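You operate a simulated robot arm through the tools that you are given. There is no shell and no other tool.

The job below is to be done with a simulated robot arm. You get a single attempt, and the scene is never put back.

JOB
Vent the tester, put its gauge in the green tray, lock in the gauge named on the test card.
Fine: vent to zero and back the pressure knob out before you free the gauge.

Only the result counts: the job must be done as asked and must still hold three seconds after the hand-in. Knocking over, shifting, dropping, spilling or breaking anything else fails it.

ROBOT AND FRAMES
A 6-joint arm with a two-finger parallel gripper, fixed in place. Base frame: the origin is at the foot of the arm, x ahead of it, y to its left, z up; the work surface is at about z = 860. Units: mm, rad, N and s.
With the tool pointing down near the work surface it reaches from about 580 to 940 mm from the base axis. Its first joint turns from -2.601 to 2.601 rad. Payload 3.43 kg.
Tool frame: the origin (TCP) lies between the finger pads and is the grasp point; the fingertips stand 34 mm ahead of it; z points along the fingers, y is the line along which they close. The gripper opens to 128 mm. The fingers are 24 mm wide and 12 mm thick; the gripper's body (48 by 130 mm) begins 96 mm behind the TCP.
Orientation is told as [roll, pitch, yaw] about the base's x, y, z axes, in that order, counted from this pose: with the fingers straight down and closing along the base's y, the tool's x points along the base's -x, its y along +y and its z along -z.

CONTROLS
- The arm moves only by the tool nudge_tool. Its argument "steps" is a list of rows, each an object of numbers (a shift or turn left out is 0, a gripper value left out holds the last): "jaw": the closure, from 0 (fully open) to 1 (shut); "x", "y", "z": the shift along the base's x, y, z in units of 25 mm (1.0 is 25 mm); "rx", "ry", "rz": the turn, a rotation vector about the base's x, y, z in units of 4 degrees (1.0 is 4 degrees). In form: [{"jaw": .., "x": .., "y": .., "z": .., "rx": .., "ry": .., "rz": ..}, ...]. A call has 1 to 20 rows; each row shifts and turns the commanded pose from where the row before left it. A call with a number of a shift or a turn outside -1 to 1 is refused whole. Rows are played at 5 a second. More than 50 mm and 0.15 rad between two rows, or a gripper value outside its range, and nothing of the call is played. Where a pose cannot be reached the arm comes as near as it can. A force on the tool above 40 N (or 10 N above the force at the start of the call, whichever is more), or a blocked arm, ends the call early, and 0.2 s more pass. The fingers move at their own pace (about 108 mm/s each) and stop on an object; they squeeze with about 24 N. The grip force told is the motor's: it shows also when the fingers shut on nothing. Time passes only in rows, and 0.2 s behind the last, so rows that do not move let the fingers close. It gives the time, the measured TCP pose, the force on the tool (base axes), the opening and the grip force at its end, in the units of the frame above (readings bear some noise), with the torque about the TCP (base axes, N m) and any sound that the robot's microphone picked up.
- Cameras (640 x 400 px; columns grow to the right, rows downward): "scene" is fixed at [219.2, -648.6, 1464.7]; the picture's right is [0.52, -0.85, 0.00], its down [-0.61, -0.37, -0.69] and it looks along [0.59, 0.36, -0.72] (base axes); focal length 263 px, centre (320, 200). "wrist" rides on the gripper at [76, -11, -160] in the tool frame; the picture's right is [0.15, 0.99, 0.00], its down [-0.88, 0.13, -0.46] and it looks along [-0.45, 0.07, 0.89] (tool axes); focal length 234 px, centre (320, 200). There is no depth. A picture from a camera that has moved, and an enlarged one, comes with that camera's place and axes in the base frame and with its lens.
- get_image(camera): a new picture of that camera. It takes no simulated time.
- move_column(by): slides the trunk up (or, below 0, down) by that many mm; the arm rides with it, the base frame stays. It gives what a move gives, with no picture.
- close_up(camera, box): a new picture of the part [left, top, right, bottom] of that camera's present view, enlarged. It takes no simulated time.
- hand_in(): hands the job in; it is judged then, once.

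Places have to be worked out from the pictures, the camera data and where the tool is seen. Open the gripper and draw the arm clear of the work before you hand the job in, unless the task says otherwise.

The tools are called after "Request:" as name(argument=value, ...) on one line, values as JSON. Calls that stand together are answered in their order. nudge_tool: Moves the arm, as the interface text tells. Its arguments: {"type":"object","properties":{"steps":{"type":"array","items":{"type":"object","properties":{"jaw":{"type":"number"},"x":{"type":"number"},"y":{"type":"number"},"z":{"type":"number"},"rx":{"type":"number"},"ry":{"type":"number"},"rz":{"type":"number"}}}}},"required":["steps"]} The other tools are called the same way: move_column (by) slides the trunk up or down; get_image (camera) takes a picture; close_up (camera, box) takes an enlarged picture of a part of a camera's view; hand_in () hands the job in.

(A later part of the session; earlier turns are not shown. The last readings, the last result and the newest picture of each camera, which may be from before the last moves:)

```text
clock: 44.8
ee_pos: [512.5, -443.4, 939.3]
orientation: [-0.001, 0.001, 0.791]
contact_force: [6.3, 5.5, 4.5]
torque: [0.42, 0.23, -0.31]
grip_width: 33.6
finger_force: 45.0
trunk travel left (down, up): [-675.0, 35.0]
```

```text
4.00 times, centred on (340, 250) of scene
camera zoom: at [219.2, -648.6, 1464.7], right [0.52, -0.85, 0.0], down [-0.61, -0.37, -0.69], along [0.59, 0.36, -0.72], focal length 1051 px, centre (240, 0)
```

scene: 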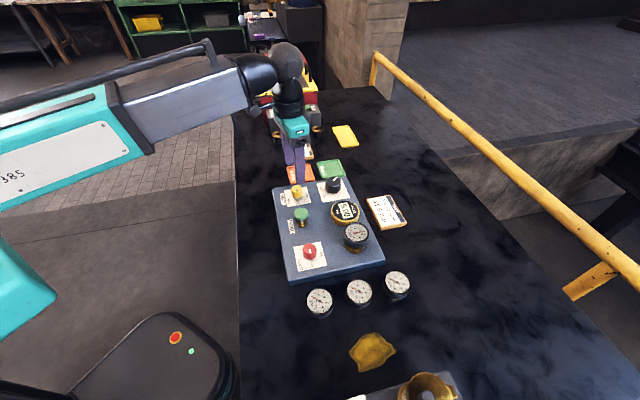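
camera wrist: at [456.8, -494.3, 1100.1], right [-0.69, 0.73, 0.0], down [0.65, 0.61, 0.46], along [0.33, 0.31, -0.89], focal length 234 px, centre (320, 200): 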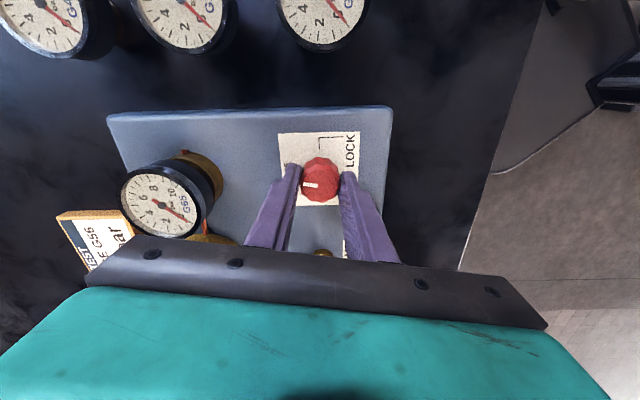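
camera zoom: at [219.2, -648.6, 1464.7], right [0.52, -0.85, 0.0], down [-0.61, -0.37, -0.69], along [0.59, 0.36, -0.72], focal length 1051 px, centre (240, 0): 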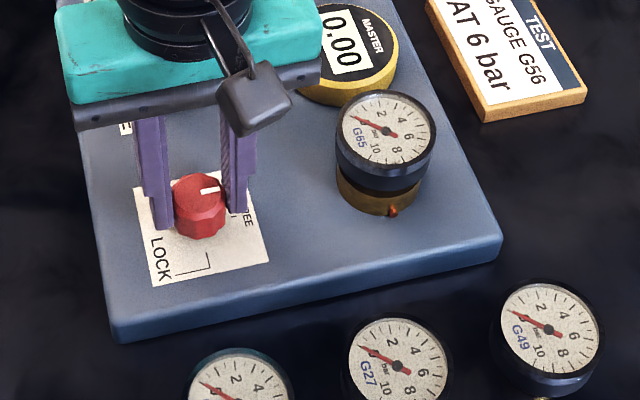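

The lock is at its FREE stop and the master is at 0.00. I release, rise and go above G65, with the fingers set to close across the tester, clear of the master.

Request:
nudge_tool(steps=[{"jaw": 0.4}, {}, {"z": 1}, {"z": 1}, {"z": 0.9}, {"x": 0.69, "y": -0.63, "jaw": 0.2}, {"x": 0.69, "y": -0.63}, {"x": 0.69, "y": -0.63}, {"x": 0.69, "y": -0.63}, {"x": 0.69, "y": -0.63}, {}])

Request:
get_image(camera="wrist")

Request:
close_up(camera="wrist", box=[220, 100, 412, 220])

Request:
get_image(camera="scene")

```text
clock: 47.2
ee_pos: [598.3, -519.5, 1011.6]
orientation: [0.0, -0.001, 0.791]
contact_force: [-0.2, 0.7, -0.5]
torque: [-0.06, 0.0, -0.02]
grip_width: 102.5
finger_force: 0.1
trunk travel left (down, up): [-675.0, 35.0]
```

```text
taken
camera wrist: at [552.6, -580.1, 1171.9], right [-0.81, 0.59, 0.0], down [0.53, 0.72, 0.46], along [0.27, 0.37, -0.89], focal length 234 px, centre (320, 200)
```

wrist: 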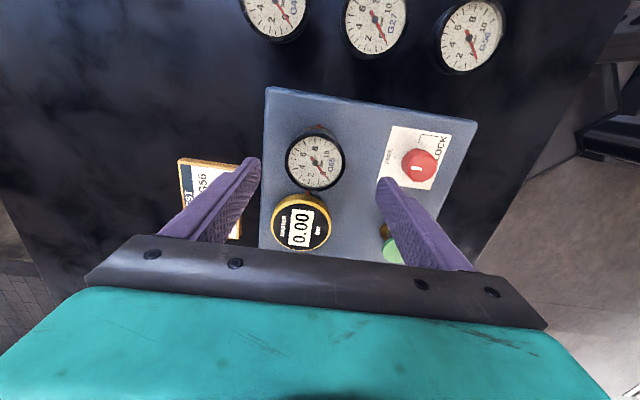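

```text
3.33 times, centred on (316, 160) of wrist
camera zoom: at [552.6, -580.1, 1171.9], right [-0.81, 0.59, 0.0], down [0.53, 0.72, 0.46], along [0.27, 0.37, -0.89], focal length 781 px, centre (333, 333)
```

zoom: 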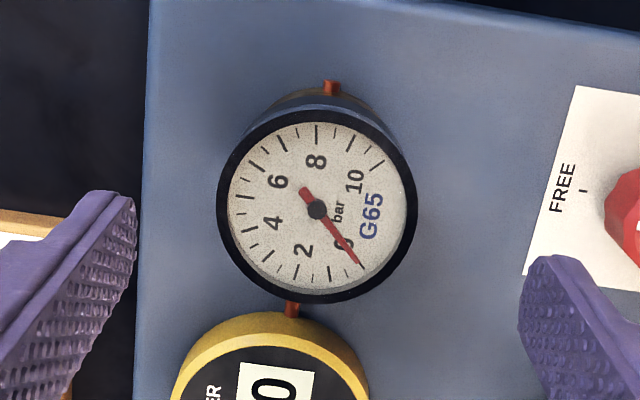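

```text
taken
```

scene: 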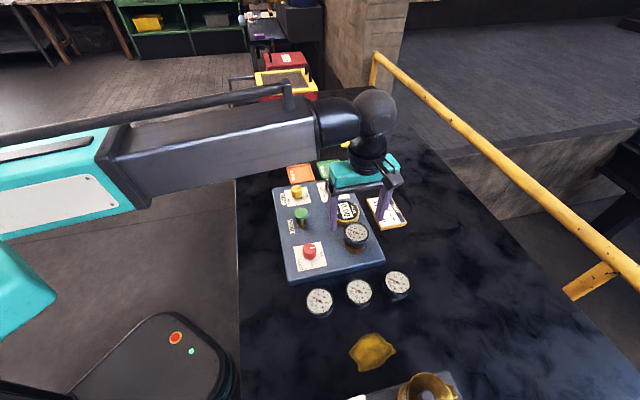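

G65 is about (1, -5) mm from the tool axis. I correct, go down so the tips straddle the case (about 58 mm wide), and close.

Request:
nudge_tool(steps=[{"x": 0.05, "y": -0.2, "z": -0.6}, {"z": -0.9}, {"z": -0.96}, {}, {"jaw": 0.4}, {"jaw": 0.5}, {"jaw": 0.6}, {"jaw": 0.8}, {}])

Request:
close_up(camera="wrist", box=[220, 100, 412, 220])

Request:
close_up(camera="scene", box=[300, 180, 428, 260])

```text
clock: 49.2
ee_pos: [599.7, -524.6, 949.8]
orientation: [-0.002, 0.001, 0.794]
contact_force: [-1.1, 0.1, -0.3]
torque: [0.03, 0.06, 0.05]
grip_width: 58.5
finger_force: 24.1
trunk travel left (down, up): [-675.0, 35.0]
```

```text
3.33 times, centred on (316, 160) of wrist
camera zoom: at [553.5, -586.2, 1110.0], right [-0.81, 0.59, 0.0], down [0.53, 0.72, 0.46], along [0.27, 0.37, -0.89], focal length 781 px, centre (333, 333)
```

zoom: 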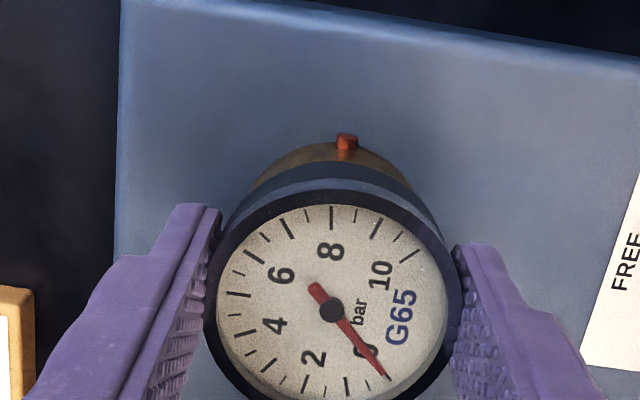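

```text
5.00 times, centred on (364, 220) of scene
camera zoom: at [219.2, -648.6, 1464.7], right [0.52, -0.85, 0.0], down [-0.61, -0.37, -0.69], along [0.59, 0.36, -0.72], focal length 1314 px, centre (100, 100)
```

zoom: 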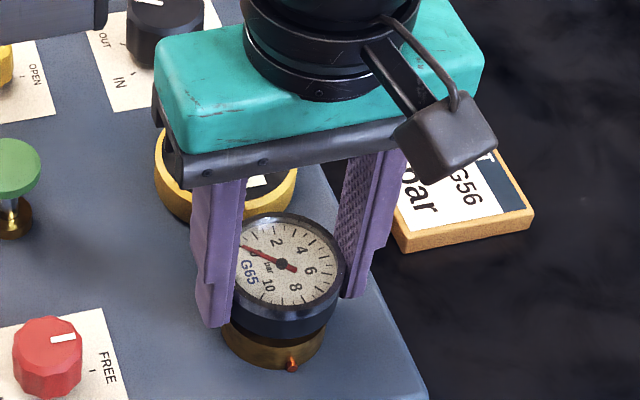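

Gripped at 58.5 mm and centred on the tool axis. I note the seated pose (599.7, -524.6, TCP 949.8) and lift slowly to test that it comes free.

Request:
nudge_tool(steps=[{"jaw": 1, "z": 0.15}, {"z": 0.2}, {"z": 0.3}, {}])

Request:
close_up(camera="scene", box=[300, 180, 428, 260])

```text
clock: 50.2
ee_pos: [600.4, -524.8, 964.4]
orientation: [0.0, 0.0, 0.792]
contact_force: [1.3, -0.2, -0.6]
torque: [0.0, 0.01, -0.01]
grip_width: 58.5
finger_force: 24.5
trunk travel left (down, up): [-675.0, 35.0]
```

```text
5.00 times, centred on (364, 220) of scene
camera zoom: at [219.2, -648.6, 1464.7], right [0.52, -0.85, 0.0], down [-0.61, -0.37, -0.69], along [0.59, 0.36, -0.72], focal length 1314 px, centre (100, 100)
```

zoom: 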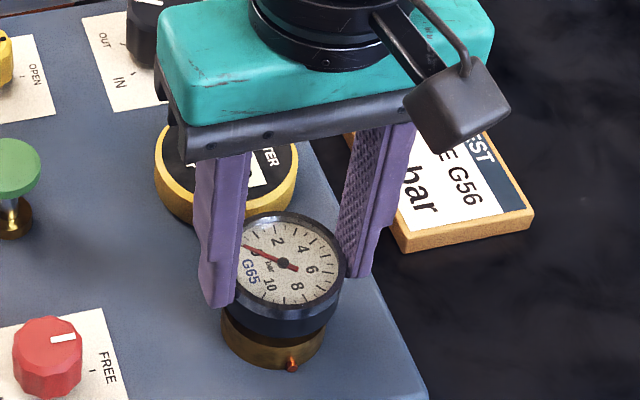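

The fingers rose but the gauge face doesn't look to have moved in the scene view. I'll look closely before doing anything else.

Request:
close_up(camera="wrist", box=[220, 100, 412, 220])

Request:
close_up(camera="scene", box=[330, 210, 394, 250])

Request:
close_up(camera="scene", box=[280, 150, 376, 210])

Request:
close_up(camera="scene", box=[280, 225, 344, 275])

```text
3.33 times, centred on (316, 160) of wrist
camera zoom: at [554.1, -586.7, 1126.4], right [-0.81, 0.59, 0.0], down [0.53, 0.72, 0.46], along [0.27, 0.37, -0.89], focal length 781 px, centre (333, 333)
```

zoom: 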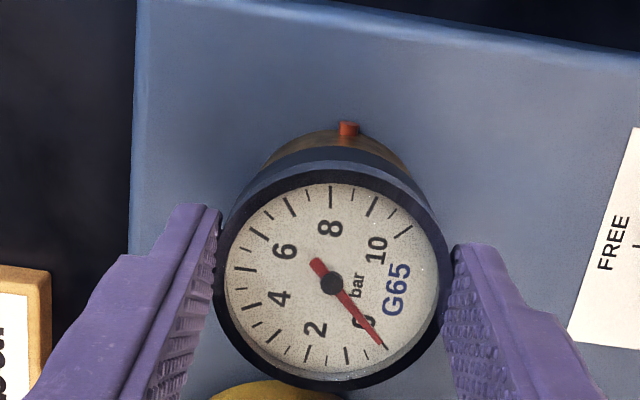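

```text
10.00 times, centred on (362, 230) of scene
camera zoom: at [219.2, -648.6, 1464.7], right [0.52, -0.85, 0.0], down [-0.61, -0.37, -0.69], along [0.59, 0.36, -0.72], focal length 2627 px, centre (-100, -100)
```

zoom: 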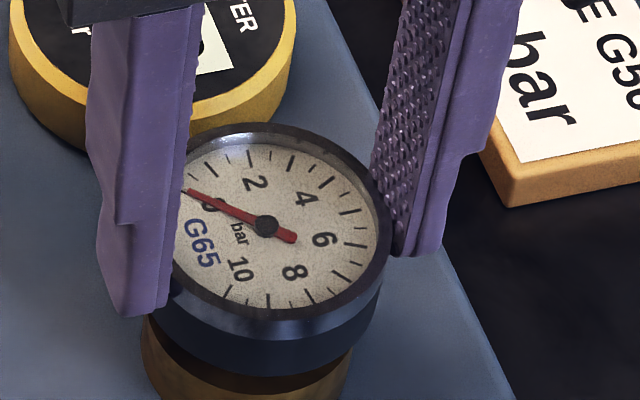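

```text
6.67 times, centred on (328, 180) of scene
camera zoom: at [219.2, -648.6, 1464.7], right [0.52, -0.85, 0.0], down [-0.61, -0.37, -0.69], along [0.59, 0.36, -0.72], focal length 1752 px, centre (267, 333)
```

zoom: 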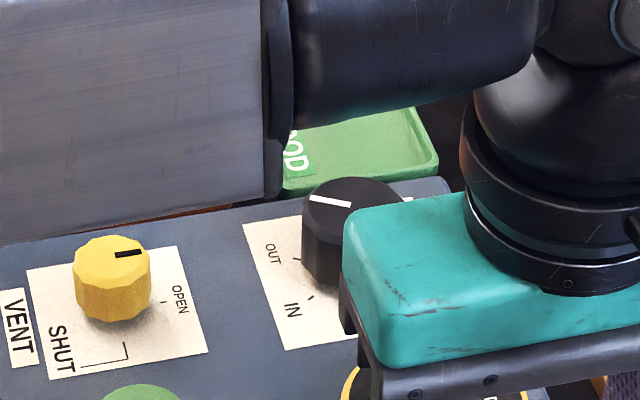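

```text
8.00 times, centred on (312, 250) of scene
camera zoom: at [219.2, -648.6, 1464.7], right [0.52, -0.85, 0.0], down [-0.61, -0.37, -0.69], along [0.59, 0.36, -0.72], focal length 2102 px, centre (384, -200)
```

zoom: 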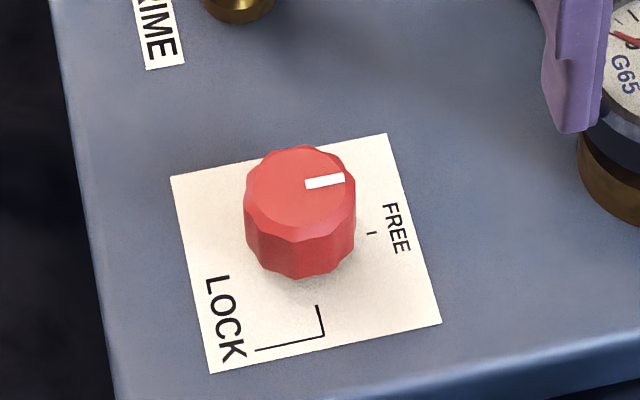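

Vent, pressure and lock pointers all look right, but the gauge stayed seated and the fingers slid. I regrip lower with full closure and pull in small steps, reading the force.

Request:
nudge_tool(steps=[{"jaw": 0.35}, {}, {"z": -0.4}, {"z": -0.4}, {}, {"jaw": 1}, {}, {}, {}])

Request:
nudge_tool(steps=[{"z": 0.08}, {}])

Request:
close_up(camera="scene", box=[330, 210, 394, 250])

```text
clock: 52.2
ee_pos: [601.3, -525.9, 946.0]
orientation: [0.001, 0.001, 0.791]
contact_force: [0.8, 0.3, 0.1]
torque: [0.03, -0.04, -0.03]
grip_width: 58.5
finger_force: 24.0
trunk travel left (down, up): [-675.0, 35.0]
```

```text
clock: 52.8
ee_pos: [599.2, -525.7, 946.9]
orientation: [0.0, 0.0, 0.793]
contact_force: [-0.1, -0.4, 0.5]
torque: [0.0, 0.0, -0.01]
grip_width: 58.6
finger_force: 23.8
trunk travel left (down, up): [-675.0, 35.0]
```

```text
10.00 times, centred on (362, 230) of scene
camera zoom: at [219.2, -648.6, 1464.7], right [0.52, -0.85, 0.0], down [-0.61, -0.37, -0.69], along [0.59, 0.36, -0.72], focal length 2627 px, centre (-100, -100)
```

zoom: 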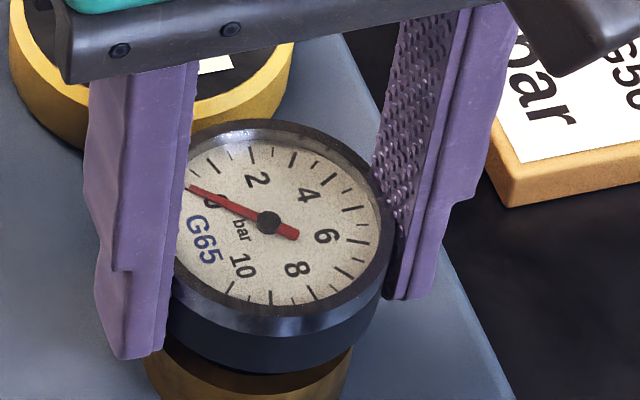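

The force stays near zero and the face may have moved slightly. I lift a few more millimetres slowly and compare.

Request:
nudge_tool(steps=[{"z": 0.08}, {"z": 0.08}, {"z": 0.08}, {}])

Request:
close_up(camera="scene", box=[330, 210, 394, 250])

Request:
close_up(camera="wrist", box=[220, 100, 412, 220])

```text
clock: 53.8
ee_pos: [600.3, -525.2, 954.3]
orientation: [0.002, 0.0, 0.792]
contact_force: [-0.2, -0.7, -1.9]
torque: [-0.04, 0.0, -0.02]
grip_width: 58.5
finger_force: 24.0
trunk travel left (down, up): [-675.0, 35.0]
```

```text
10.00 times, centred on (362, 230) of scene
camera zoom: at [219.2, -648.6, 1464.7], right [0.52, -0.85, 0.0], down [-0.61, -0.37, -0.69], along [0.59, 0.36, -0.72], focal length 2627 px, centre (-100, -100)
```

zoom: 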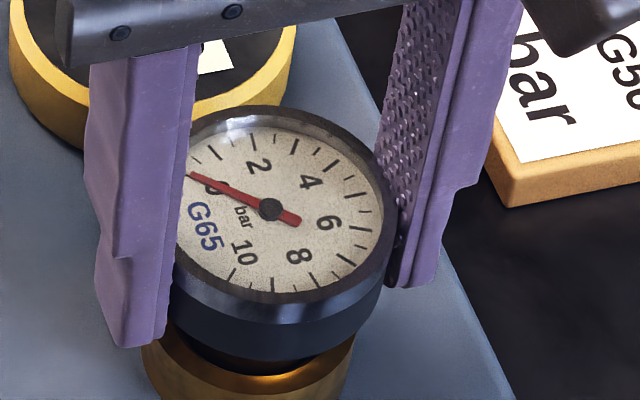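

```text
3.33 times, centred on (316, 160) of wrist
camera zoom: at [553.5, -587.2, 1114.5], right [-0.81, 0.59, 0.0], down [0.53, 0.72, 0.46], along [0.27, 0.37, -0.89], focal length 781 px, centre (333, 333)
```

zoom: 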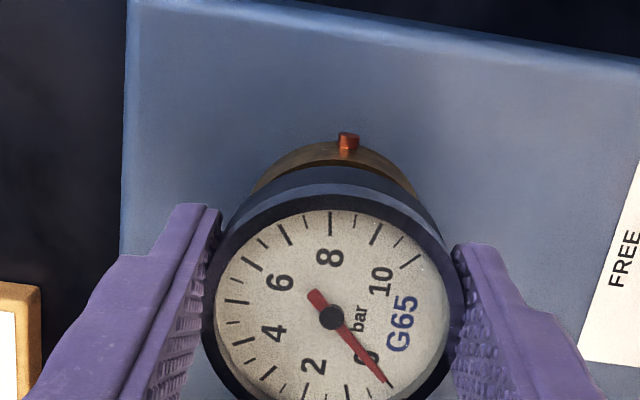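

Now it is coming out: the stem shows above the collar and the load is about 2 N. I keep lifting, slowly at first.

Request:
nudge_tool(steps=[{"z": 0.12}, {"z": 0.12}, {"z": 0.12}, {"z": 0.15}, {"z": 0.15}, {"z": 0.2}, {"z": 0.2}, {"z": 0.3}, {"z": 0.4}, {"z": 0.4}, {"z": 0.4}])

Request:
get_image(camera="scene")

Request:
get_image(camera="wrist")

```text
clock: 56.2
ee_pos: [597.4, -525.7, 1017.9]
orientation: [0.0, 0.001, 0.793]
contact_force: [0.5, 1.2, -1.6]
torque: [0.03, 0.0, -0.02]
grip_width: 58.6
finger_force: 23.9
trunk travel left (down, up): [-675.0, 35.0]
```

```text
taken
```

scene: 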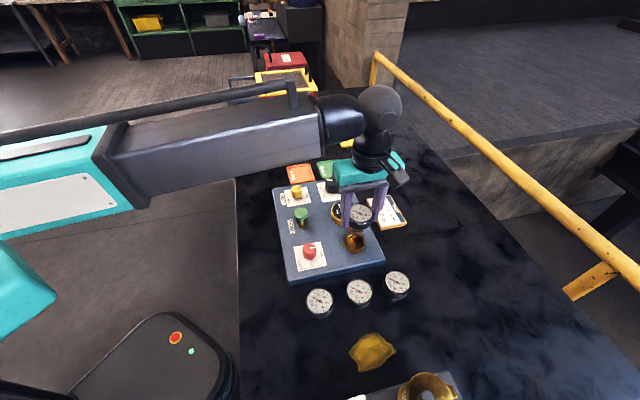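

```text
taken
camera wrist: at [553.7, -587.0, 1179.0], right [-0.81, 0.59, 0.0], down [0.53, 0.72, 0.46], along [0.27, 0.37, -0.89], focal length 234 px, centre (320, 200)
```

wrist: 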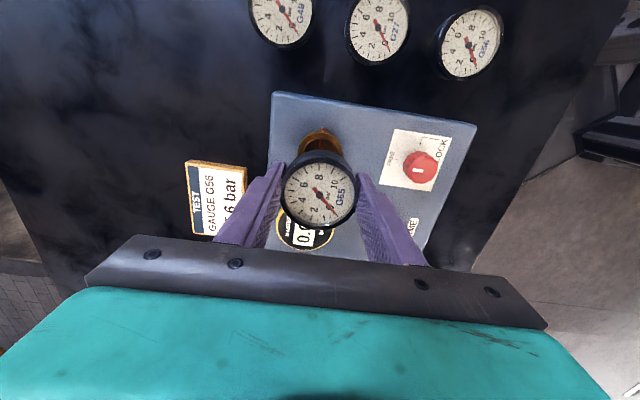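

G65 is out and hangs level. The green tray centre works out near (864, -300), within reach, so I carry the gauge there at height.

Request:
nudge_tool(steps=[{"x": 0.3, "y": 0.25}, {"x": 0.6, "y": 0.51}, {"x": 0.65, "y": 0.55}, {"x": 0.65, "y": 0.55}, {"x": 0.65, "y": 0.55}, {"x": 0.65, "y": 0.55}, {"x": 0.65, "y": 0.55}, {"x": 0.65, "y": 0.55}, {"x": 0.65, "y": 0.55}, {"x": 0.65, "y": 0.55}, {"x": 0.65, "y": 0.55}, {"x": 0.65, "y": 0.55}, {"x": 0.65, "y": 0.55}, {"x": 0.65, "y": 0.55}, {"x": 0.65, "y": 0.55}, {"x": 0.65, "y": 0.55}, {"x": 0.5, "y": 0.44}, {"x": 0.2, "y": 0.17}, {}])

Request:
get_image(camera="wrist")

Request:
get_image(camera="scene")

Request:
close_up(camera="scene", box=[275, 130, 403, 210])

```text
clock: 60.2
ee_pos: [866.1, -297.5, 1017.9]
orientation: [0.0, 0.0, 0.794]
contact_force: [0.5, 0.3, -2.6]
torque: [-0.02, 0.0, 0.01]
grip_width: 58.7
finger_force: 23.8
trunk travel left (down, up): [-675.0, 35.0]
```

```text
taken
camera wrist: at [820.6, -358.8, 1178.5], right [-0.81, 0.59, 0.0], down [0.53, 0.72, 0.46], along [0.27, 0.37, -0.89], focal length 234 px, centre (320, 200)
```

wrist: 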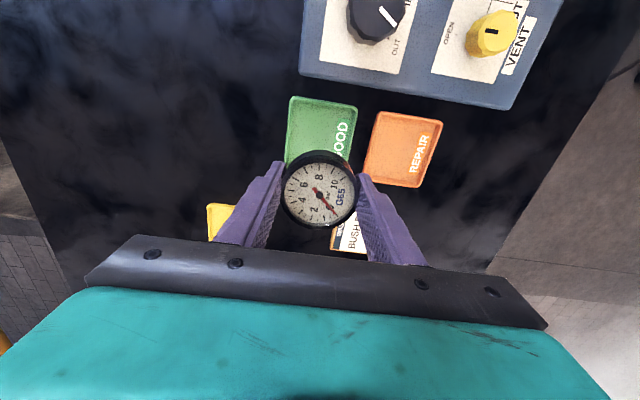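

```text
taken
```

scene: 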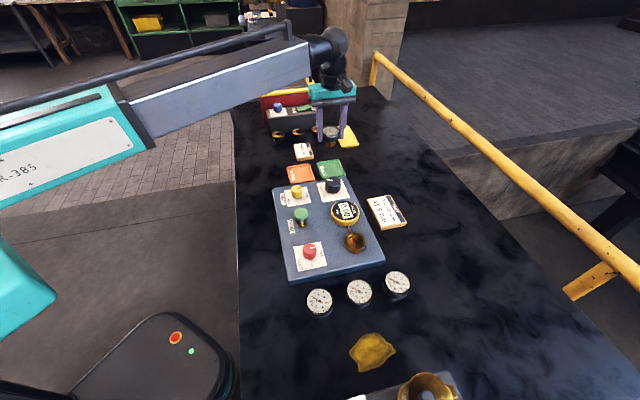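

```text
5.00 times, centred on (339, 170) of scene
camera zoom: at [219.2, -648.6, 1464.7], right [0.52, -0.85, 0.0], down [-0.61, -0.37, -0.69], along [0.59, 0.36, -0.72], focal length 1314 px, centre (225, 350)
```

zoom: 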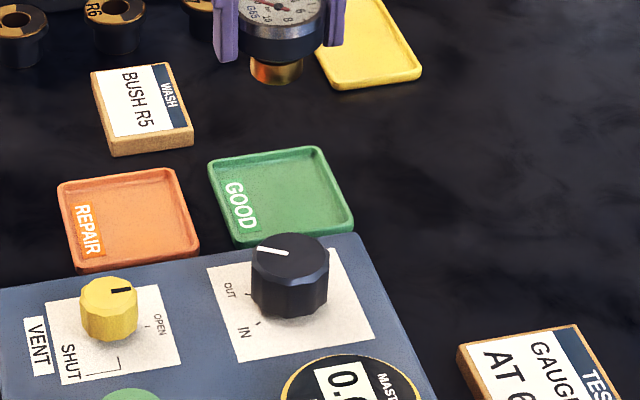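

The wrist view puts the tray centre at about (860, -307). I shift there, lower to about 20 mm above the tray floor and check.

Request:
nudge_tool(steps=[{"x": -0.12, "y": -0.19, "z": -0.3}, {"x": -0.12, "y": -0.19, "z": -0.6}, {"z": -0.7}, {"z": -0.7}, {"z": -0.7}, {"z": -0.4}, {}])

Request:
get_image(camera="wrist")

Request:
close_up(camera="scene", box=[285, 120, 381, 180])

```text
clock: 61.8
ee_pos: [860.4, -307.0, 934.1]
orientation: [0.0, -0.001, 0.794]
contact_force: [-0.6, -0.1, -1.6]
torque: [-0.02, 0.01, -0.01]
grip_width: 58.5
finger_force: 24.0
trunk travel left (down, up): [-675.0, 35.0]
```

```text
taken
camera wrist: at [814.2, -368.7, 1094.3], right [-0.81, 0.59, 0.0], down [0.53, 0.72, 0.46], along [0.27, 0.37, -0.89], focal length 234 px, centre (320, 200)
```

wrist: 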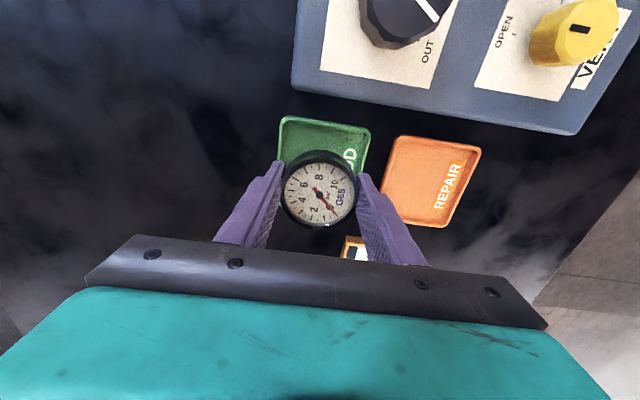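

```text
6.67 times, centred on (333, 150) of scene
camera zoom: at [219.2, -648.6, 1464.7], right [0.52, -0.85, 0.0], down [-0.61, -0.37, -0.69], along [0.59, 0.36, -0.72], focal length 1752 px, centre (233, 533)
```

zoom: 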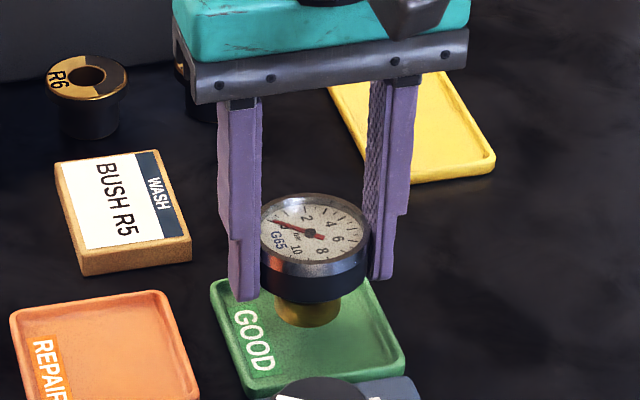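

The base is over the tray and centred. I lower in small steps until the force changes.

Request:
nudge_tool(steps=[{"z": -0.3}, {"z": -0.2}, {"z": -0.1}, {"z": -0.06}, {"z": -0.06}, {}])

Request:
close_up(camera="scene", box=[285, 120, 381, 180])

```text
clock: 63.2
ee_pos: [859.7, -308.3, 917.4]
orientation: [-0.001, 0.003, 0.792]
contact_force: [0.6, 1.4, 5.2]
torque: [0.13, 0.03, -0.02]
grip_width: 58.5
finger_force: 24.0
trunk travel left (down, up): [-675.0, 35.0]
```

```text
6.67 times, centred on (333, 150) of scene
camera zoom: at [219.2, -648.6, 1464.7], right [0.52, -0.85, 0.0], down [-0.61, -0.37, -0.69], along [0.59, 0.36, -0.72], focal length 1752 px, centre (233, 533)
```

zoom: 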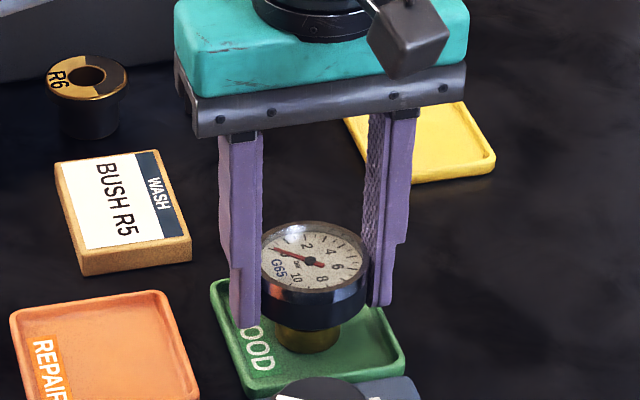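

Contact (about +5 N): the gauge stands on the tray floor. I open and rise straight up.

Request:
nudge_tool(steps=[{"jaw": 0.5}, {"jaw": 0.3}, {}, {"z": 0.4}, {"z": 0.8}, {"z": 1}, {"z": 1}, {"z": 1}, {}])

Request:
close_up(camera="scene", box=[285, 120, 381, 180])

Request:
get_image(camera="wrist")

```text
clock: 65.2
ee_pos: [860.6, -307.4, 1020.0]
orientation: [0.001, 0.0, 0.793]
contact_force: [-1.0, 0.8, 0.6]
torque: [0.02, -0.03, -0.02]
grip_width: 89.7
finger_force: 0.1
trunk travel left (down, up): [-675.0, 35.0]
```

```text
6.67 times, centred on (333, 150) of scene
camera zoom: at [219.2, -648.6, 1464.7], right [0.52, -0.85, 0.0], down [-0.61, -0.37, -0.69], along [0.59, 0.36, -0.72], focal length 1752 px, centre (233, 533)
```

zoom: 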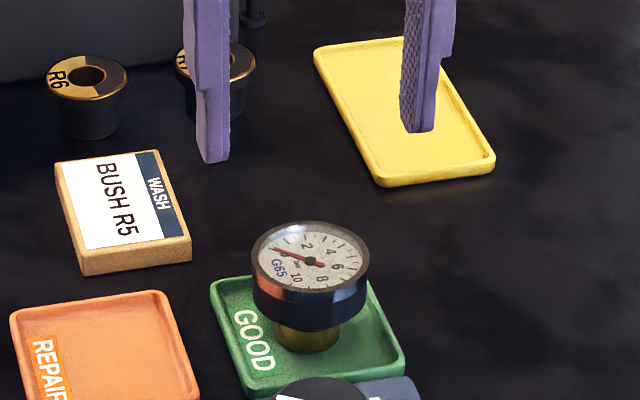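

```text
taken
camera wrist: at [814.9, -368.2, 1180.1], right [-0.81, 0.59, 0.0], down [0.53, 0.72, 0.46], along [0.27, 0.37, -0.89], focal length 234 px, centre (320, 200)
```

wrist: 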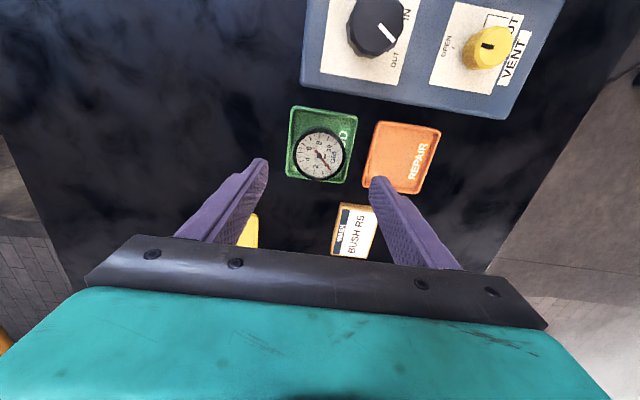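

G65 stands squarely in the green "GOOD" tray. Next is G56: I go above it at yaw 0, which keeps the fingers clear of G27 here and of the master at the socket.

Request:
nudge_tool(steps=[{"x": -0.88, "y": -0.438, "rz": -0.568}, {"x": -0.88, "y": -0.438, "rz": -0.568}, {"x": -0.88, "y": -0.438, "rz": -0.568}, {"x": -0.88, "y": -0.438, "rz": -0.568}, {"x": -0.88, "y": -0.438, "rz": -0.568}, {"x": -0.88, "y": -0.438, "rz": -0.568}, {"x": -0.88, "y": -0.438, "rz": -0.568}, {"x": -0.88, "y": -0.438, "rz": -0.568}, {"x": -0.88, "y": -0.438, "rz": -0.568}, {"x": -0.88, "y": -0.438, "rz": -0.568}, {"x": -0.88, "y": -0.438, "rz": -0.568}, {"x": -0.88, "y": -0.438, "rz": -0.568}, {"x": -0.88, "y": -0.438, "rz": -0.568}, {"x": -0.88, "y": -0.438, "rz": -0.568}, {"x": -0.88, "y": -0.438, "rz": -0.568}, {"x": -0.88, "y": -0.438, "rz": -0.568}, {"x": -0.88, "y": -0.438, "rz": -0.568}, {"x": -0.88, "y": -0.438, "rz": -0.568}, {"x": -0.88, "y": -0.438, "rz": -0.568}, {"x": -0.88, "y": -0.438, "rz": -0.568}])

Request:
get_image(camera="wrist")

Request:
close_up(camera="wrist", box=[220, 90, 412, 210])

Request:
get_image(camera="scene")

```text
clock: 69.4
ee_pos: [418.7, -525.5, 1019.8]
orientation: [0.0, 0.003, 0.001]
contact_force: [-0.3, 0.1, -0.2]
torque: [-0.01, -0.02, 0.02]
grip_width: 89.6
finger_force: 0.0
trunk travel left (down, up): [-675.0, 35.0]
```

```text
taken
camera wrist: at [343.1, -535.9, 1181.4], right [-0.15, 0.99, 0.0], down [0.88, 0.13, 0.46], along [0.45, 0.07, -0.89], focal length 234 px, centre (320, 200)
```

wrist: 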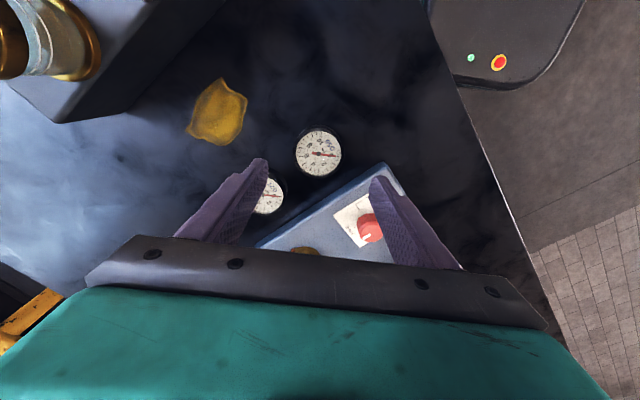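

```text
3.33 times, centred on (316, 150) of wrist
camera zoom: at [343.1, -535.9, 1181.4], right [-0.15, 0.99, 0.0], down [0.88, 0.13, 0.46], along [0.45, 0.07, -0.89], focal length 781 px, centre (333, 367)
```

zoom: 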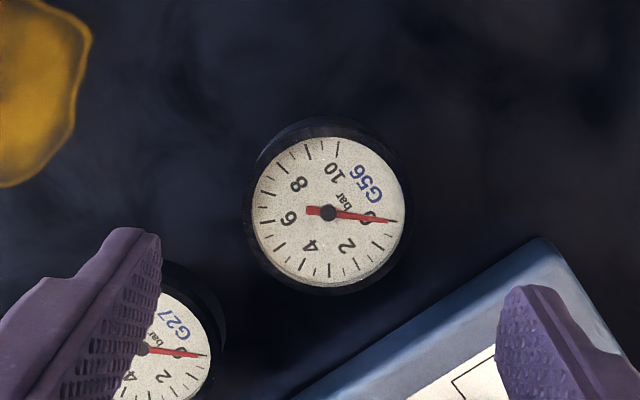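

```text
taken
```

scene: 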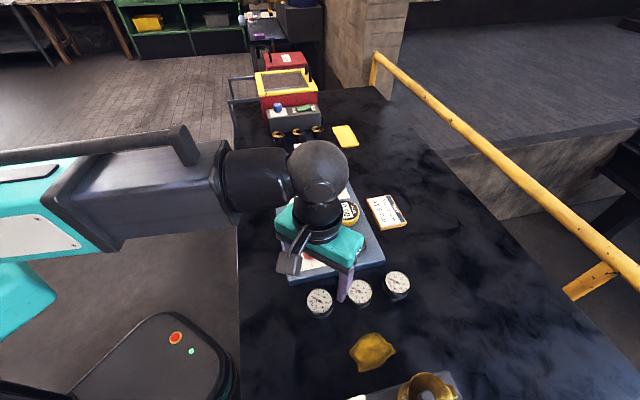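

G56 is directly under the tool axis, and the fingers clear G27 and the tester corner. I go down to TCP z ≈ 908 and close gently.

Request:
nudge_tool(steps=[{"jaw": 0.33, "y": -0.05, "z": -0.9}, {"z": -0.9}, {"z": -0.9}, {"z": -0.9}, {"z": -0.6}, {"z": -0.27}, {}])

Request:
close_up(camera="wrist", box=[220, 90, 412, 210])

Request:
close_up(camera="scene", box=[270, 250, 398, 330])

```text
clock: 71.0
ee_pos: [420.1, -526.8, 908.8]
orientation: [0.0, -0.001, 0.0]
contact_force: [0.9, 0.1, -0.9]
torque: [-0.03, 0.02, -0.03]
grip_width: 85.7
finger_force: 0.1
trunk travel left (down, up): [-675.0, 35.0]
```

```text
3.33 times, centred on (316, 150) of wrist
camera zoom: at [343.6, -537.3, 1069.0], right [-0.15, 0.99, 0.0], down [0.88, 0.13, 0.46], along [0.45, 0.07, -0.89], focal length 781 px, centre (333, 367)
```

zoom: 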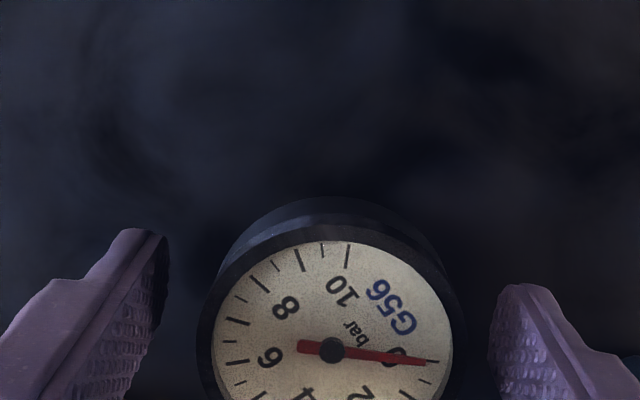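

```text
5.00 times, centred on (334, 290) of scene
camera zoom: at [219.2, -648.6, 1464.7], right [0.52, -0.85, 0.0], down [-0.61, -0.37, -0.69], along [0.59, 0.36, -0.72], focal length 1314 px, centre (250, -250)
```

zoom: 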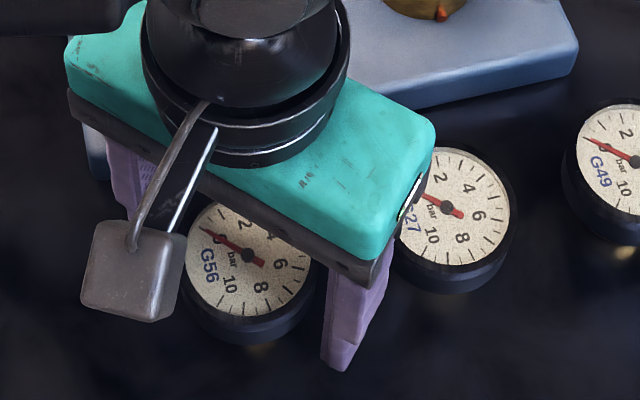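

Centred. I close on G56 and lift slowly.

Request:
nudge_tool(steps=[{"jaw": 0.5}, {"jaw": 0.6}, {"jaw": 1}, {}, {}, {"z": 0.1}, {"z": 0.1}, {"z": 0.15}, {}])

Request:
close_up(camera="wrist", box=[220, 90, 412, 210])

Request:
close_up(camera="scene", box=[270, 250, 398, 330])

```text
clock: 73.0
ee_pos: [419.6, -526.5, 917.1]
orientation: [0.001, 0.0, -0.001]
contact_force: [0.0, -0.3, -2.0]
torque: [-0.02, 0.0, 0.01]
grip_width: 58.8
finger_force: 24.0
trunk travel left (down, up): [-675.0, 35.0]
```

```text
3.33 times, centred on (316, 150) of wrist
camera zoom: at [343.6, -538.0, 1077.7], right [-0.15, 0.99, 0.0], down [0.88, 0.13, 0.46], along [0.45, 0.07, -0.89], focal length 781 px, centre (333, 367)
```

zoom: 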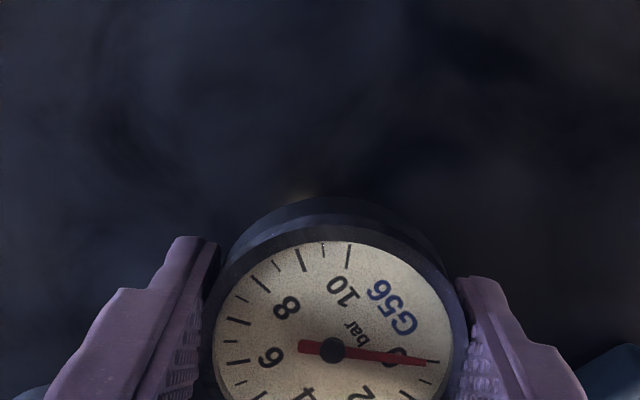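

```text
5.00 times, centred on (334, 290) of scene
camera zoom: at [219.2, -648.6, 1464.7], right [0.52, -0.85, 0.0], down [-0.61, -0.37, -0.69], along [0.59, 0.36, -0.72], focal length 1314 px, centre (250, -250)
```

zoom: 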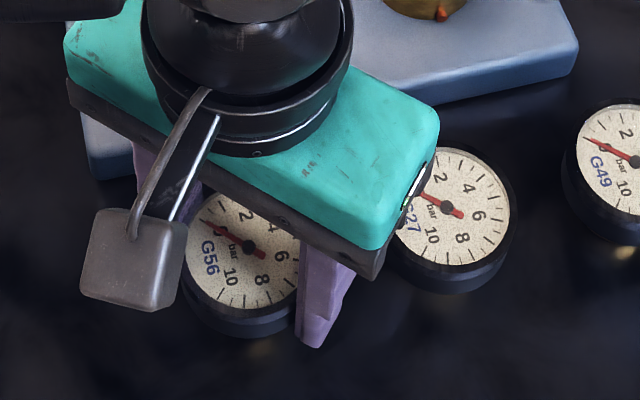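

G56 is in hand (58.8 mm, about 2 N). I lift it clear and carry it back to the recorded socket position: by commanded offsets that is +178.5 in x and +3 in y.

Request:
nudge_tool(steps=[{"z": 0.4}, {"z": 0.8}, {"z": 0.9}, {"z": 0.9}, {"z": 0.9}, {"z": 0.3}, {"x": 0.4, "y": 0.0}, {"x": 0.8, "y": 0.02}, {"x": 0.9, "y": 0.02}, {"x": 0.9, "y": 0.02}, {"x": 0.9, "y": 0.02}, {"x": 0.9, "y": 0.02}, {"x": 0.9, "y": 0.02}, {"x": 0.8, "y": 0}, {"x": 0.44, "y": 0}, {"x": 0.2, "y": 0}, {}])

Request:
get_image(camera="wrist")

Request:
close_up(camera="scene", box=[300, 180, 428, 260])

Request:
close_up(camera="wrist", box=[240, 100, 400, 200])

```text
clock: 76.6
ee_pos: [598.2, -525.3, 1022.2]
orientation: [0.0, 0.0, 0.0]
contact_force: [0.2, 0.0, -2.0]
torque: [0.06, 0.01, 0.02]
grip_width: 59.0
finger_force: 23.8
trunk travel left (down, up): [-675.0, 35.0]
```

```text
taken
camera wrist: at [523.0, -535.9, 1183.1], right [-0.15, 0.99, 0.0], down [0.88, 0.13, 0.46], along [0.45, 0.07, -0.89], focal length 234 px, centre (320, 200)
```

wrist: 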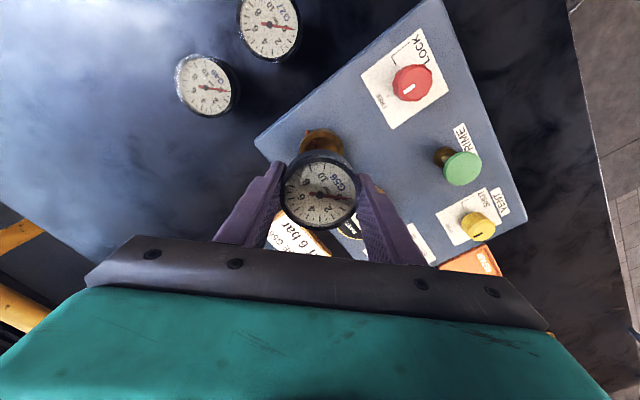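

```text
5.00 times, centred on (364, 220) of scene
camera zoom: at [219.2, -648.6, 1464.7], right [0.52, -0.85, 0.0], down [-0.61, -0.37, -0.69], along [0.59, 0.36, -0.72], focal length 1314 px, centre (100, 100)
```

zoom: 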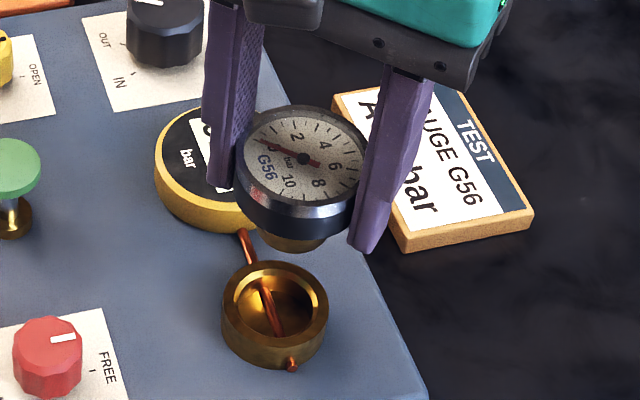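

```text
4.00 times, centred on (320, 150) of wrist
camera zoom: at [523.0, -535.9, 1183.1], right [-0.15, 0.99, 0.0], down [0.88, 0.13, 0.46], along [0.45, 0.07, -0.89], focal length 937 px, centre (320, 400)
```

zoom: 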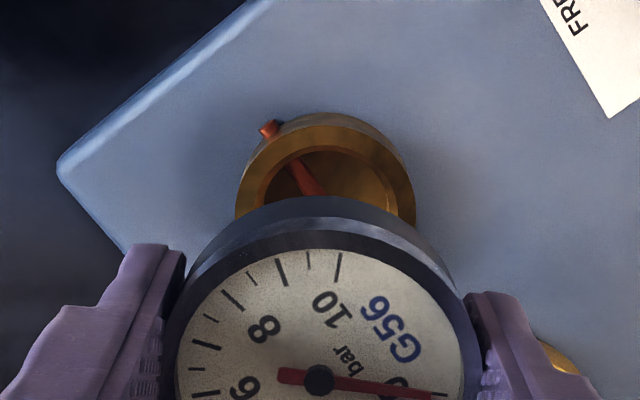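

The socket is an open cup with the red rod through it. I zoom in on the cup and the gauge's stem to judge the alignment before lowering.

Request:
close_up(camera="scene", box=[336, 200, 384, 260])

Request:
close_up(camera="wrist", box=[280, 115, 360, 165])

```text
6.67 times, centred on (360, 230) of scene
camera zoom: at [219.2, -648.6, 1464.7], right [0.52, -0.85, 0.0], down [-0.61, -0.37, -0.69], along [0.59, 0.36, -0.72], focal length 1752 px, centre (53, 0)
```

zoom: 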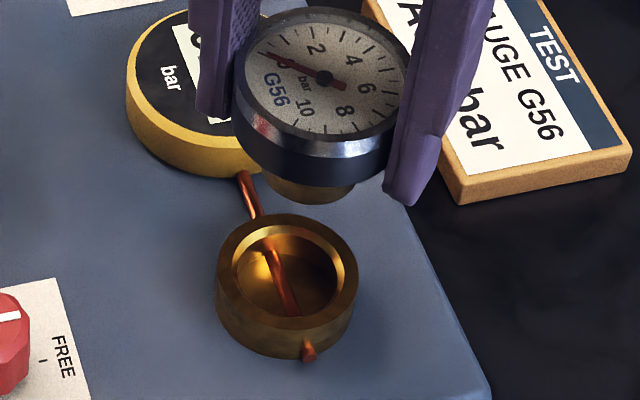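

```text
8.00 times, centred on (320, 140) of wrist
camera zoom: at [523.0, -535.9, 1183.1], right [-0.15, 0.99, 0.0], down [0.88, 0.13, 0.46], along [0.45, 0.07, -0.89], focal length 1873 px, centre (320, 680)
```

zoom: 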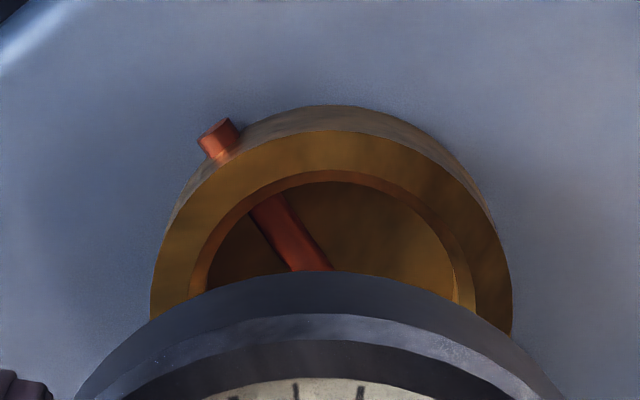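

Everything lines up so far. I lower to just above the cup and check again.

Request:
nudge_tool(steps=[{"z": -0.5}, {"z": -0.6}, {"z": -0.5}, {"z": -0.2}, {}])

Request:
close_up(camera="scene", box=[324, 200, 404, 260])

Request:
close_up(camera="wrist", box=[240, 100, 400, 200])

```text
clock: 77.8
ee_pos: [597.8, -525.3, 976.7]
orientation: [-0.001, 0.0, 0.002]
contact_force: [-0.3, 1.2, -2.5]
torque: [-0.01, 0.02, 0.0]
grip_width: 58.8
finger_force: 24.1
trunk travel left (down, up): [-675.0, 35.0]
```

```text
6.67 times, centred on (364, 230) of scene
camera zoom: at [219.2, -648.6, 1464.7], right [0.52, -0.85, 0.0], down [-0.61, -0.37, -0.69], along [0.59, 0.36, -0.72], focal length 1752 px, centre (27, 0)
```

zoom: 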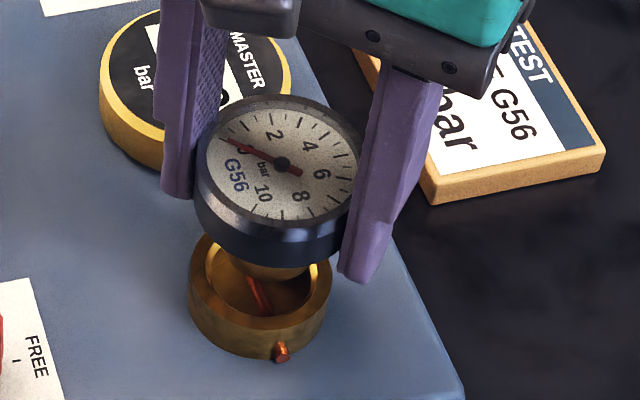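

```text
4.00 times, centred on (320, 150) of wrist
camera zoom: at [522.5, -535.6, 1137.4], right [-0.15, 0.99, 0.0], down [0.88, 0.13, 0.46], along [0.45, 0.07, -0.89], focal length 937 px, centre (320, 400)
```

zoom: 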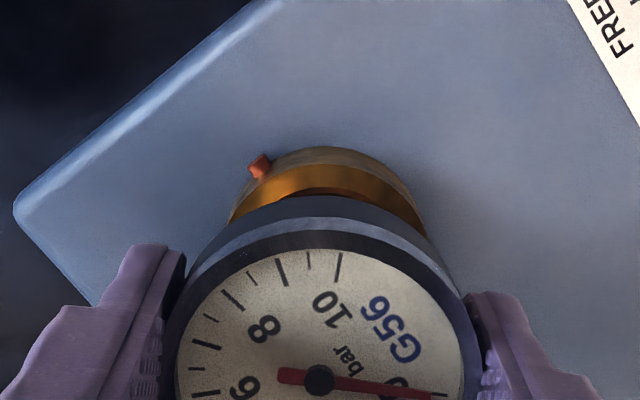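

By the seated-G65 reference the gauge is aligned within about 1 mm. I lower slowly into the cup; the call stops by itself if it meets resistance.

Request:
nudge_tool(steps=[{"z": -0.15}, {"z": -0.12}, {"z": -0.1}, {"z": -0.1}, {"z": -0.1}, {"z": -0.1}, {"z": -0.1}, {"z": -0.1}, {}])

Request:
close_up(camera="scene", box=[324, 200, 404, 260])

```text
clock: 79.8
ee_pos: [599.9, -522.9, 954.6]
orientation: [0.001, 0.0, 0.0]
contact_force: [0.3, 0.4, -1.1]
torque: [-0.02, 0.04, -0.01]
grip_width: 59.0
finger_force: 23.5
trunk travel left (down, up): [-675.0, 35.0]
```

```text
6.67 times, centred on (364, 230) of scene
camera zoom: at [219.2, -648.6, 1464.7], right [0.52, -0.85, 0.0], down [-0.61, -0.37, -0.69], along [0.59, 0.36, -0.72], focal length 1752 px, centre (27, 0)
```

zoom: 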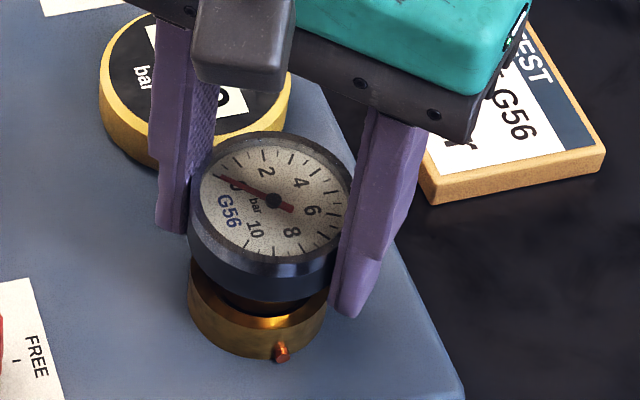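

The stem is entering with no resistance. I continue in 1.5 mm steps to the seat.

Request:
nudge_tool(steps=[{"z": -0.08}, {"z": -0.08}, {"z": -0.06}, {"z": -0.06}, {"z": -0.06}, {}])

Request:
close_up(camera="scene", box=[330, 210, 394, 250])

```text
clock: 81.2
ee_pos: [598.5, -524.6, 947.2]
orientation: [0.0, -0.001, -0.001]
contact_force: [1.1, 0.9, -1.6]
torque: [0.0, -0.06, 0.04]
grip_width: 58.9
finger_force: 24.4
trunk travel left (down, up): [-675.0, 35.0]
```

```text
10.00 times, centred on (362, 230) of scene
camera zoom: at [219.2, -648.6, 1464.7], right [0.52, -0.85, 0.0], down [-0.61, -0.37, -0.69], along [0.59, 0.36, -0.72], focal length 2627 px, centre (-100, -100)
```

zoom: 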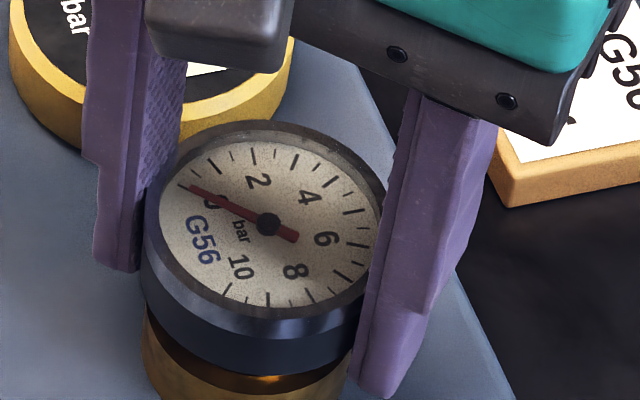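

Nearly seated (face within about 1 mm of where G65's was) with no contact yet. I go down in finer steps until it bottoms.

Request:
nudge_tool(steps=[{"z": -0.04}, {"z": -0.03}, {}])

Request:
close_up(camera="scene", box=[330, 210, 394, 250])

```text
clock: 82.0
ee_pos: [599.0, -524.4, 945.2]
orientation: [0.0, -0.001, 0.001]
contact_force: [1.4, 1.4, -1.7]
torque: [0.05, -0.06, -0.01]
grip_width: 58.9
finger_force: 23.7
trunk travel left (down, up): [-675.0, 35.0]
```

```text
10.00 times, centred on (362, 230) of scene
camera zoom: at [219.2, -648.6, 1464.7], right [0.52, -0.85, 0.0], down [-0.61, -0.37, -0.69], along [0.59, 0.36, -0.72], focal length 2627 px, centre (-100, -100)
```

zoom: 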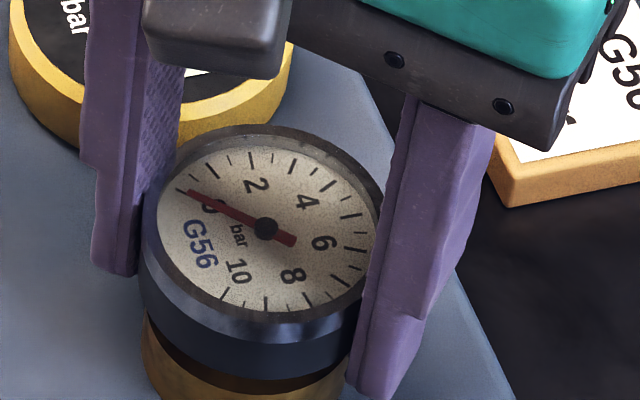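

No bottoming yet; the weight is still on the fingers. A little further down.

Request:
nudge_tool(steps=[{"z": -0.04}, {"z": -0.03}, {}])

Request:
nudge_tool(steps=[{"z": -0.04}, {"z": -0.03}, {}])

Request:
close_up(camera="scene", box=[330, 210, 394, 250])

```text
clock: 82.8
ee_pos: [597.8, -523.1, 943.8]
orientation: [0.0, 0.001, 0.001]
contact_force: [1.7, 0.6, -1.9]
torque: [0.02, -0.08, 0.0]
grip_width: 58.9
finger_force: 23.9
trunk travel left (down, up): [-675.0, 35.0]
```

```text
clock: 83.6
ee_pos: [597.5, -524.8, 942.3]
orientation: [-0.001, -0.001, 0.001]
contact_force: [-0.7, -0.5, 6.4]
torque: [0.04, 0.08, 0.03]
grip_width: 58.9
finger_force: 23.9
trunk travel left (down, up): [-675.0, 35.0]
```

```text
10.00 times, centred on (362, 230) of scene
camera zoom: at [219.2, -648.6, 1464.7], right [0.52, -0.85, 0.0], down [-0.61, -0.37, -0.69], along [0.59, 0.36, -0.72], focal length 2627 px, centre (-100, -100)
```

zoom: 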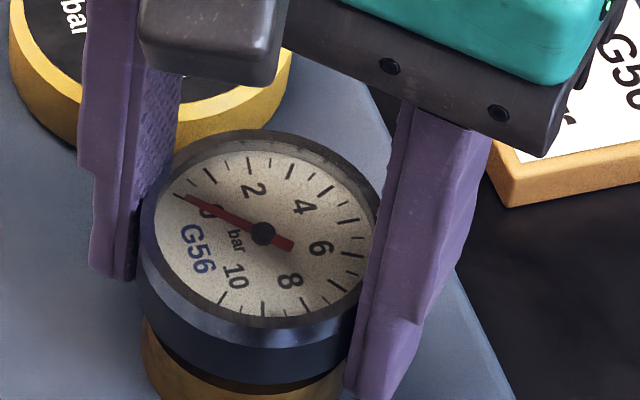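

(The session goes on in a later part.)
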